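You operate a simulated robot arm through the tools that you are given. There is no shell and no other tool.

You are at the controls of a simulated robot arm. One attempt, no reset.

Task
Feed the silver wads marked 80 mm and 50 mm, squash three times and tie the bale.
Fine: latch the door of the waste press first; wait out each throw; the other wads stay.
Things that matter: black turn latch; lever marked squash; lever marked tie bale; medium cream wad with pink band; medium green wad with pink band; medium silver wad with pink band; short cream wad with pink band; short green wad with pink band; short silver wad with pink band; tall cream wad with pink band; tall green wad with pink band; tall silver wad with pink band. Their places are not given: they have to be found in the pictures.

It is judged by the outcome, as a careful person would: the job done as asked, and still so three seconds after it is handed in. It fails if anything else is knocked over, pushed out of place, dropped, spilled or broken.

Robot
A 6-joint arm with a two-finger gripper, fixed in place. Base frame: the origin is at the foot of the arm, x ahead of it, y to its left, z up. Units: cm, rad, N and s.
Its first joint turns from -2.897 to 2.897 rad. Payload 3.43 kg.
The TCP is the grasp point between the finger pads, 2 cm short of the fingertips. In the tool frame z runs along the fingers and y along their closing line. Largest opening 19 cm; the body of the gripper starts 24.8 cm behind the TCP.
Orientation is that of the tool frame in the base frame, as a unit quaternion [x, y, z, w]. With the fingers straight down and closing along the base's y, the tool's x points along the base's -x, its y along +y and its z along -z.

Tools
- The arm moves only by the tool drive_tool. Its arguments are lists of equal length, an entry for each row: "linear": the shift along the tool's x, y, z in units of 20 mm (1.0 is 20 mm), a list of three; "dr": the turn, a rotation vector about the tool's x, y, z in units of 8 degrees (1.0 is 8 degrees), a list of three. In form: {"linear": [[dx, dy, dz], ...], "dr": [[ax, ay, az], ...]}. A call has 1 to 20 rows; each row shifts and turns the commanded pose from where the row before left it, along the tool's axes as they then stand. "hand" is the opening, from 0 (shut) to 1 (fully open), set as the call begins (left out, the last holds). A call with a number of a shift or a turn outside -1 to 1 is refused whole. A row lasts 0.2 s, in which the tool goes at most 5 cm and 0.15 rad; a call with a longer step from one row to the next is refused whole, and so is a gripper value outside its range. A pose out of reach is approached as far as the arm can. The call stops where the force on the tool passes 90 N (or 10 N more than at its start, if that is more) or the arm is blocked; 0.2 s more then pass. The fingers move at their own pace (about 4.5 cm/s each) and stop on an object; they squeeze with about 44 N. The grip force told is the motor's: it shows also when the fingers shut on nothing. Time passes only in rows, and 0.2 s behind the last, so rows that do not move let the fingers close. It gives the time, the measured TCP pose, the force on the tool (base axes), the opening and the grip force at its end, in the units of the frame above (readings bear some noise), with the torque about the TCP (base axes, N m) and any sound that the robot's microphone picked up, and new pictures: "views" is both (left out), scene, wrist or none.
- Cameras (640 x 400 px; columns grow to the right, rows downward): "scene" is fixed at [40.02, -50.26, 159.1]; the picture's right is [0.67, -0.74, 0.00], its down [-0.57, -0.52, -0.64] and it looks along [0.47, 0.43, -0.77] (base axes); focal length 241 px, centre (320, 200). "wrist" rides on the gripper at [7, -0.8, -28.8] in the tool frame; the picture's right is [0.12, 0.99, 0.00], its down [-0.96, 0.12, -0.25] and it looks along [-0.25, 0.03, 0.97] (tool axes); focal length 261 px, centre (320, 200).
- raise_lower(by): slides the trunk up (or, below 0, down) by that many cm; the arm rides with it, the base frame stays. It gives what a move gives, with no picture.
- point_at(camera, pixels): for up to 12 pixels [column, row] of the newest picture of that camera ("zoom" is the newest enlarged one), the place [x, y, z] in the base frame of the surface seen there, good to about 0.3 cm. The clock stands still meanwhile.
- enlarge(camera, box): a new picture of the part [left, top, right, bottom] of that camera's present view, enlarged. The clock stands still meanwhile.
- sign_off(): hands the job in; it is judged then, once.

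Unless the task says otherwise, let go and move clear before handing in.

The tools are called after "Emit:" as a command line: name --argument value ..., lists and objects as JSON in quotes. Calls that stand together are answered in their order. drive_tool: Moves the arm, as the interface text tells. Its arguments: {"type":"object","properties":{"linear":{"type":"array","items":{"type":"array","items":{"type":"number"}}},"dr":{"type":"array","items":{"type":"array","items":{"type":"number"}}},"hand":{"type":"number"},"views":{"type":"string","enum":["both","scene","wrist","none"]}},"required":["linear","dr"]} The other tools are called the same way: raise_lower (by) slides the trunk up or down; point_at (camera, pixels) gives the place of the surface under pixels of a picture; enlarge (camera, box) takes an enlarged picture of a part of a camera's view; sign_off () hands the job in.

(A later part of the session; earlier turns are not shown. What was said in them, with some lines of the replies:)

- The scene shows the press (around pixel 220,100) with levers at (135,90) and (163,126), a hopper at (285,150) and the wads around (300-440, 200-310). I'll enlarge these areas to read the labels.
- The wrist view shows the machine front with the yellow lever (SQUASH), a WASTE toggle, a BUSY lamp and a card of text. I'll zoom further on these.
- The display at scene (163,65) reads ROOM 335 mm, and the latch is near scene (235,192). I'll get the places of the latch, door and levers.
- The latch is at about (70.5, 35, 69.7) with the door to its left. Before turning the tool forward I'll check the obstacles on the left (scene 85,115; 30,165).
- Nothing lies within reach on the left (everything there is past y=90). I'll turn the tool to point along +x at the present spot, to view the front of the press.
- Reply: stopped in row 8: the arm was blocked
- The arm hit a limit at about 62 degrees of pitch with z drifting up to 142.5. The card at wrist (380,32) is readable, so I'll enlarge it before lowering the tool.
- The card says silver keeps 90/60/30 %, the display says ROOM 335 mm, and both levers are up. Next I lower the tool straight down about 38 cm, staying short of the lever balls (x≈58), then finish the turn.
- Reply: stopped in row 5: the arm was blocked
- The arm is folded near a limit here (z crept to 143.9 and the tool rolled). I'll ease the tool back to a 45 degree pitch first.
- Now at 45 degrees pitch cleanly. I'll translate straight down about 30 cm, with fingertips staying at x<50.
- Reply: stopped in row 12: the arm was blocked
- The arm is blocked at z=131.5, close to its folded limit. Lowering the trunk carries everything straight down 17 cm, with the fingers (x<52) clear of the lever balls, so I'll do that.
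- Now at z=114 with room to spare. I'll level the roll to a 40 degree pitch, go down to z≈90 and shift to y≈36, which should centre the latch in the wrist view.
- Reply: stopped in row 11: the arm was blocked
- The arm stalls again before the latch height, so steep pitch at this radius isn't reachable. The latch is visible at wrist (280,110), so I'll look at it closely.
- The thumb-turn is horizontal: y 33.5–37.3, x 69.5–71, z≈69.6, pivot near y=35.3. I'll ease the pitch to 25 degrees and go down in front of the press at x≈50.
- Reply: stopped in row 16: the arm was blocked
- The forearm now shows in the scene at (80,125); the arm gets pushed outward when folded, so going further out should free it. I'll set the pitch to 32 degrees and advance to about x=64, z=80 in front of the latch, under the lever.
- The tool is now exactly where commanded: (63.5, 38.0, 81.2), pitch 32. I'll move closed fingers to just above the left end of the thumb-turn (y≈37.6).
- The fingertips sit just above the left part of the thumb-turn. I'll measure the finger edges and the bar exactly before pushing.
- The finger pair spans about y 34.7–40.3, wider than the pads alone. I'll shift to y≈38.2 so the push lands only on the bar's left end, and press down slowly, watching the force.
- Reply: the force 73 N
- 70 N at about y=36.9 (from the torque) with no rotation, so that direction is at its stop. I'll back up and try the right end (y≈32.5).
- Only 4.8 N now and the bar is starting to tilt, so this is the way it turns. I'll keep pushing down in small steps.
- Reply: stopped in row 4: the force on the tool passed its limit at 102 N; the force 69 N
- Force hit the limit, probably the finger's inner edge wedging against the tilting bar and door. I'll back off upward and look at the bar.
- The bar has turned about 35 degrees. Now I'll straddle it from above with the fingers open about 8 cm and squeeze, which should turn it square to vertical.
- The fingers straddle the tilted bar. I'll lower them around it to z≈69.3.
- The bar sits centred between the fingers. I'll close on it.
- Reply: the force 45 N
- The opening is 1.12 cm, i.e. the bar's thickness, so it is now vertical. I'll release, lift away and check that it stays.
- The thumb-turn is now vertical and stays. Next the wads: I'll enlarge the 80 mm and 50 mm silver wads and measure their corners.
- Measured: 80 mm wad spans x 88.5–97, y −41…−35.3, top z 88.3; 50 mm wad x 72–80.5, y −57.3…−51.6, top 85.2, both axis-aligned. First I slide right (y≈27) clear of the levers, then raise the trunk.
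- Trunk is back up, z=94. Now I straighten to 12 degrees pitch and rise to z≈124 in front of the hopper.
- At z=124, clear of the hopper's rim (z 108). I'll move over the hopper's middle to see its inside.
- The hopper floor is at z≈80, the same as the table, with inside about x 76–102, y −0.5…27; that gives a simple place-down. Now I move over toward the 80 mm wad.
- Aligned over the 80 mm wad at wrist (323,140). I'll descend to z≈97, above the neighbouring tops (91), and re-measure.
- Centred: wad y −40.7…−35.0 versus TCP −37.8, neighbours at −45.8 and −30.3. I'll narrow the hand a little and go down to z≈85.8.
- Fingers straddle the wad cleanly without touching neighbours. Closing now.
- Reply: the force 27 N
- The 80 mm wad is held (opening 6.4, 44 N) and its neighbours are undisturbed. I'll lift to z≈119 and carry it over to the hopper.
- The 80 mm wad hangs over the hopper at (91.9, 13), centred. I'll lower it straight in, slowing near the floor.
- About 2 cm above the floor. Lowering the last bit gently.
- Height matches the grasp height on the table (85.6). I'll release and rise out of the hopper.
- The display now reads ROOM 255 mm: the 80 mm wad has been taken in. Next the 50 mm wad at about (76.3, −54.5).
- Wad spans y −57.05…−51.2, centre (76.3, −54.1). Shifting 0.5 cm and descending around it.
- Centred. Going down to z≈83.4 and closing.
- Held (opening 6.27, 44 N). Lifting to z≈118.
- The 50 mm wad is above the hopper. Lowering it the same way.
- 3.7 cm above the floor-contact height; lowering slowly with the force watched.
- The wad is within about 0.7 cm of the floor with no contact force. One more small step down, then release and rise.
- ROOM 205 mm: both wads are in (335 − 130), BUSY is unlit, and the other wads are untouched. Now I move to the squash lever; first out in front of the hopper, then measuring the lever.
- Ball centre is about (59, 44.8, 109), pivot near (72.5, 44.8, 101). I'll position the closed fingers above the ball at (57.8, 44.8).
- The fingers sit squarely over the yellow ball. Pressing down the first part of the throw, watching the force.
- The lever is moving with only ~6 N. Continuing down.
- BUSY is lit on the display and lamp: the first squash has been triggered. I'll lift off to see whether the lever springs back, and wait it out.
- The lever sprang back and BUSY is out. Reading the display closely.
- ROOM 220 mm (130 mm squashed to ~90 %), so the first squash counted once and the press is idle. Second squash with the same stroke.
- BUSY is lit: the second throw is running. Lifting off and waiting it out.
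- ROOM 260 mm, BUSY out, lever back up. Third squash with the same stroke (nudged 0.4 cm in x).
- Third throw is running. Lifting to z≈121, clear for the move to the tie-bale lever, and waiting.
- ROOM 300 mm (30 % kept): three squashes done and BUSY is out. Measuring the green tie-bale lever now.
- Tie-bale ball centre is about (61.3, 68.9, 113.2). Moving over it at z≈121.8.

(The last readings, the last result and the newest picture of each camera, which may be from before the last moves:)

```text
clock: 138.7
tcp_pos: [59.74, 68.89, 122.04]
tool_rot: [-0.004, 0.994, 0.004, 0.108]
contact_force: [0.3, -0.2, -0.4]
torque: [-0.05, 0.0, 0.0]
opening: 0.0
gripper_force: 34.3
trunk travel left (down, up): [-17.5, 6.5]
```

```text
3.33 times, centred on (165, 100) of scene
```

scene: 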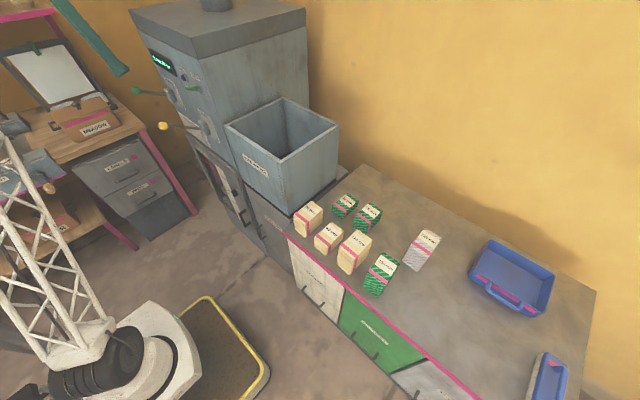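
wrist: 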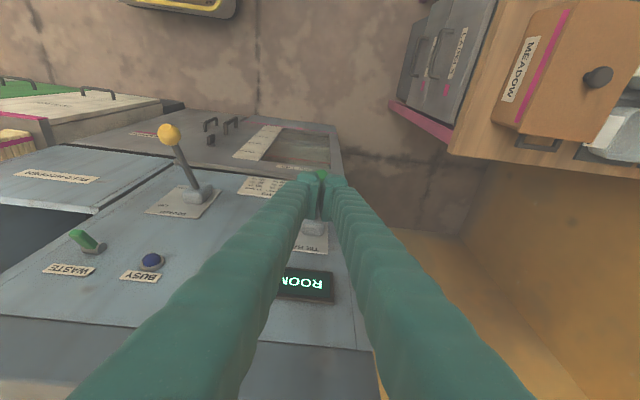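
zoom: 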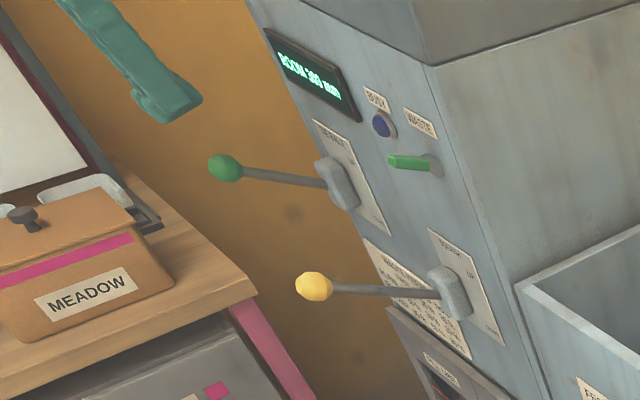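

The fingers are centred over the green ball. Pressing the tie-bale lever down.

Emit:
drive_tool --linear '[[0.215, 0, 0.977], [0.215, 0, 0.977], [0.108, 0, 0.488], [0.108, 0, 0.488], [0.108, 0, 0.488], [0.108, 0, 0.488], [0.2, 0, 0.46], [0.2, 0, 0.46], [0.108, 0, 0.488], [0.108, 0, 0.488], [0.108, 0, 0.488], [0, 0, 0]]' --dr '[[0, 0, 0], [0, 0, 0], [0, 0, 0], [0, 0, 0], [0, 0, 0], [0, 0, 0], [0, 0, 0], [0, 0, 0], [0, 0, 0], [0, 0, 0], [0, 0, 0], [0, 0, 0]]'

Emit:
enlarge --camera "scene" --box '[100, 40, 230, 160]'

```text
clock: 141.2
tcp_pos: [59.34, 68.98, 109.18]
tool_rot: [-0.003, 0.994, 0.003, 0.109]
contact_force: [-4.7, 7.0, 12.0]
torque: [0.2, 0.12, 0.09]
opening: 0.0
gripper_force: 33.7
trunk travel left (down, up): [-17.5, 6.5]
```

scene: 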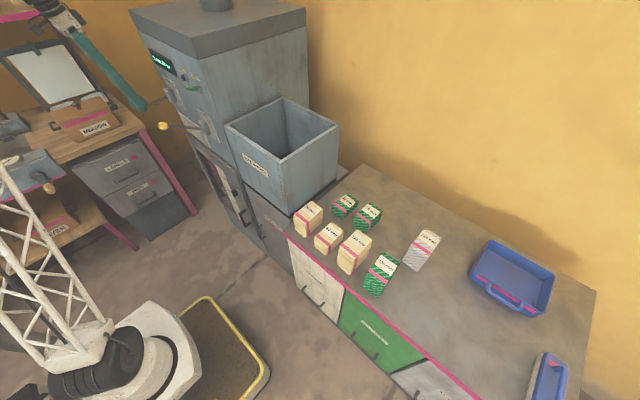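
wrist: 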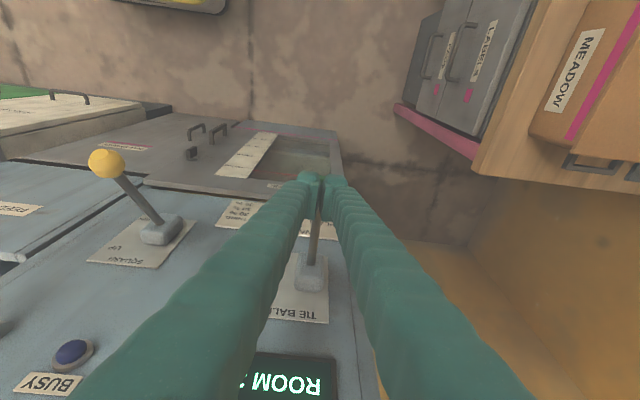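

```text
3.33 times, centred on (165, 100) of scene
```

zoom: 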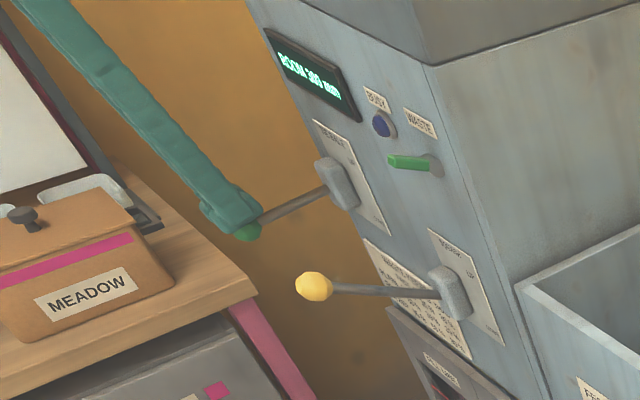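

The lever is past halfway with ~12 N, not yet triggered. Continuing down.

Emit:
drive_tool --linear '[[0.108, 0, 0.488], [0.108, 0, 0.488], [0.108, 0, 0.488], [0.054, 0, 0.488], [0, 0, 0]]' --dr '[[0, 0, 0], [0, 0, 0], [0, 0, 0], [0, 0, 0], [0, 0, 0]]' --views "scene"

Emit:
enlarge --camera "scene" --box '[100, 40, 230, 160]'

```text
clock: 142.4
tcp_pos: [59.56, 68.95, 105.25]
tool_rot: [-0.004, 0.994, 0.004, 0.108]
contact_force: [3.7, 6.7, 20.1]
torque: [0.24, -0.24, 0.03]
opening: 0.01
gripper_force: 34.1
trunk travel left (down, up): [-17.5, 6.5]
```

scene: 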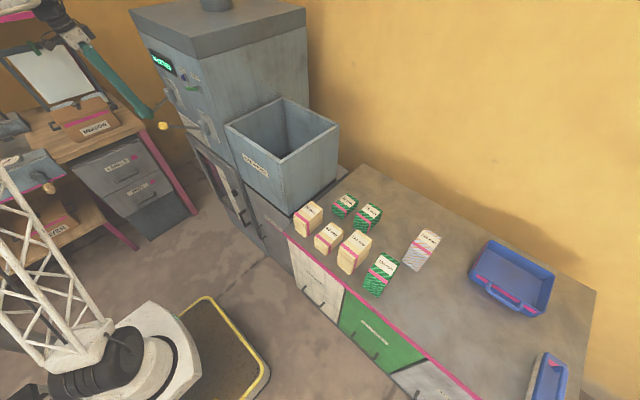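

```text
3.33 times, centred on (165, 100) of scene
```

zoom: 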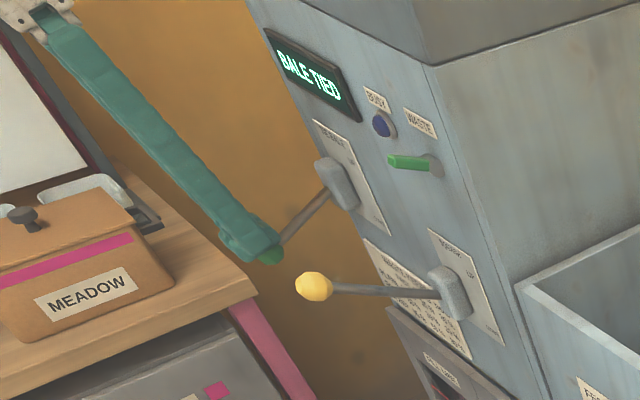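

The display reads BALE TIED. I'll lift off, back clear of the levers and check everything.

Emit:
drive_tool --linear '[[-0.108, 0, -0.488], [-0.108, 0, -0.488], [-0.108, 0, -0.488], [-0.215, 0, -0.977], [-0.215, 0, -0.977], [-0.215, 0, -0.977], [-0.215, 0, -0.977], [-0.215, 0, -0.977], [-0.215, 0, -0.977], [-0.215, 0, -0.977], [-0.215, 0, -0.977], [-0.215, 0, -0.977], [0.5, 0, -0.11], [0, 0, 0], [0, 0, 0]]' --dr '[[0, 0, 0], [0, 0, 0], [0, 0, 0], [0, 0, 0], [0, 0, 0], [0, 0, 0], [0, 0, 0], [0, 0, 0], [0, 0, 0], [0, 0, 0], [0, 0, 0], [0, 0, 0], [0, 0, 0], [0, 0, 0], [0, 0, 0]]'

Emit:
enlarge --camera "scene" --box '[100, 40, 230, 160]'

Emit:
enlarge --camera "scene" --box '[190, 120, 270, 240]'

Emit:
enlarge --camera "scene" --box '[280, 180, 460, 330]'

```text
clock: 145.7
tcp_pos: [58.3, 68.8, 126.22]
tool_rot: [-0.004, 0.994, 0.004, 0.109]
contact_force: [-0.7, -0.1, -0.5]
torque: [0.01, 0.03, -0.01]
opening: 0.03
gripper_force: 34.1
trunk travel left (down, up): [-17.5, 6.5]
```

scene: 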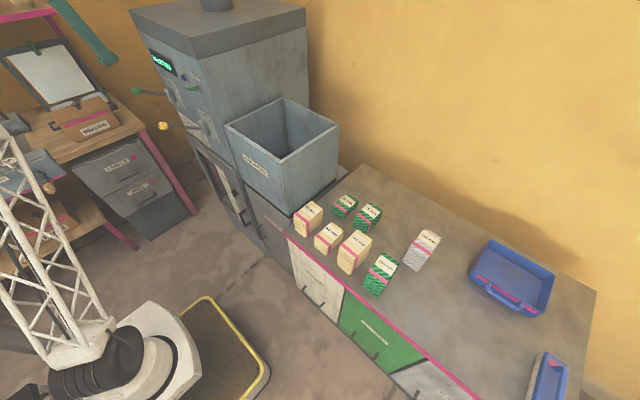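
wrist: 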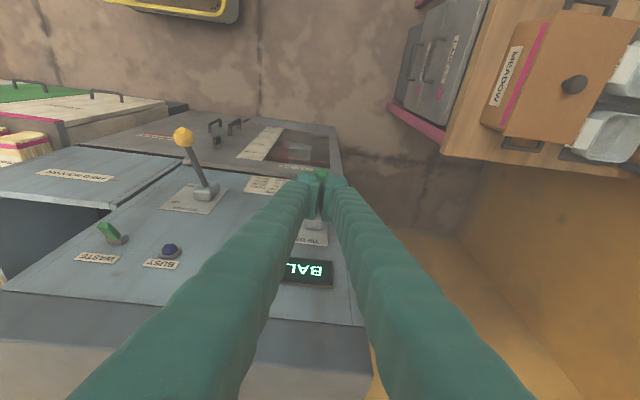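

```text
3.33 times, centred on (165, 100) of scene
```

zoom: 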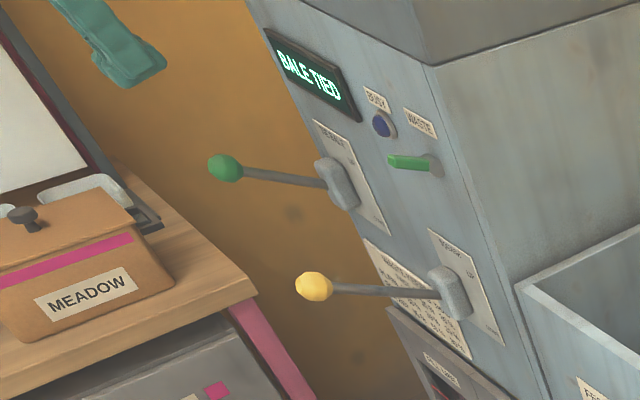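

```text
3.33 times, centred on (230, 180) of scene
```

zoom: 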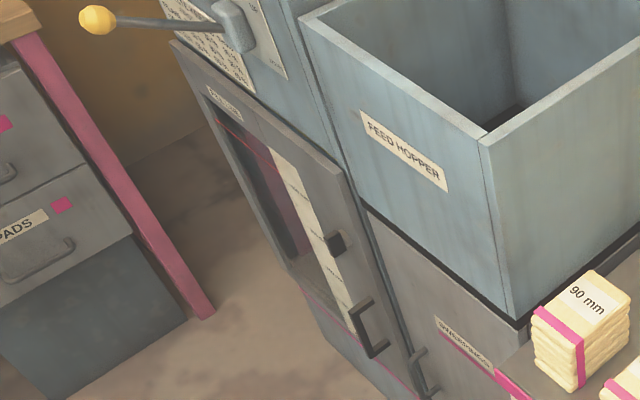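

```text
2.67 times, centred on (370, 255) of scene
```

zoom: 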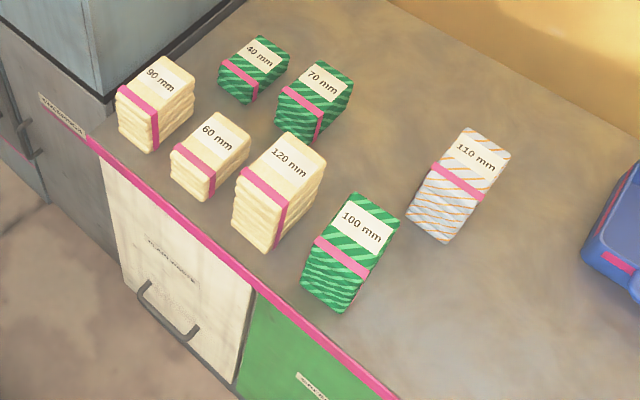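

The display shows BALE TIED and both levers are back up. The thumb-turn on the door is still vertical, the other seven wads haven't moved, and the arm is clear at z=126. Handing in.

Emit:
sign_off

```text
The job is handed in.
```

The job is done and handed in: both silver wads are in the press, squashed three times, and the display reads BALE TIED.

- **Door:** I turned the black latch to vertical before feeding anything. It only turned one way from its starting stop, so I took vertical as latched, and it was still vertical at the end.
- **Feeding:** I placed the 80 mm wad in the hopper first, then the 50 mm. The ROOM reading fell from 335 to 255 and then to 205 mm, so the press took in both.
- **Squashing:** I made three separate throws and waited for BUSY to go out after each one. ROOM then read 220, 260 and 300 mm, which fits the 90/60/30 % on the card for silver.
- **The rest:** The other seven wads haven't moved, both levers are back up, and the arm is clear of everything.

While turning the latch, one push went past the 90 N force limit, to 102 N, before the arm stopped. I saw no damage to the door or latch.
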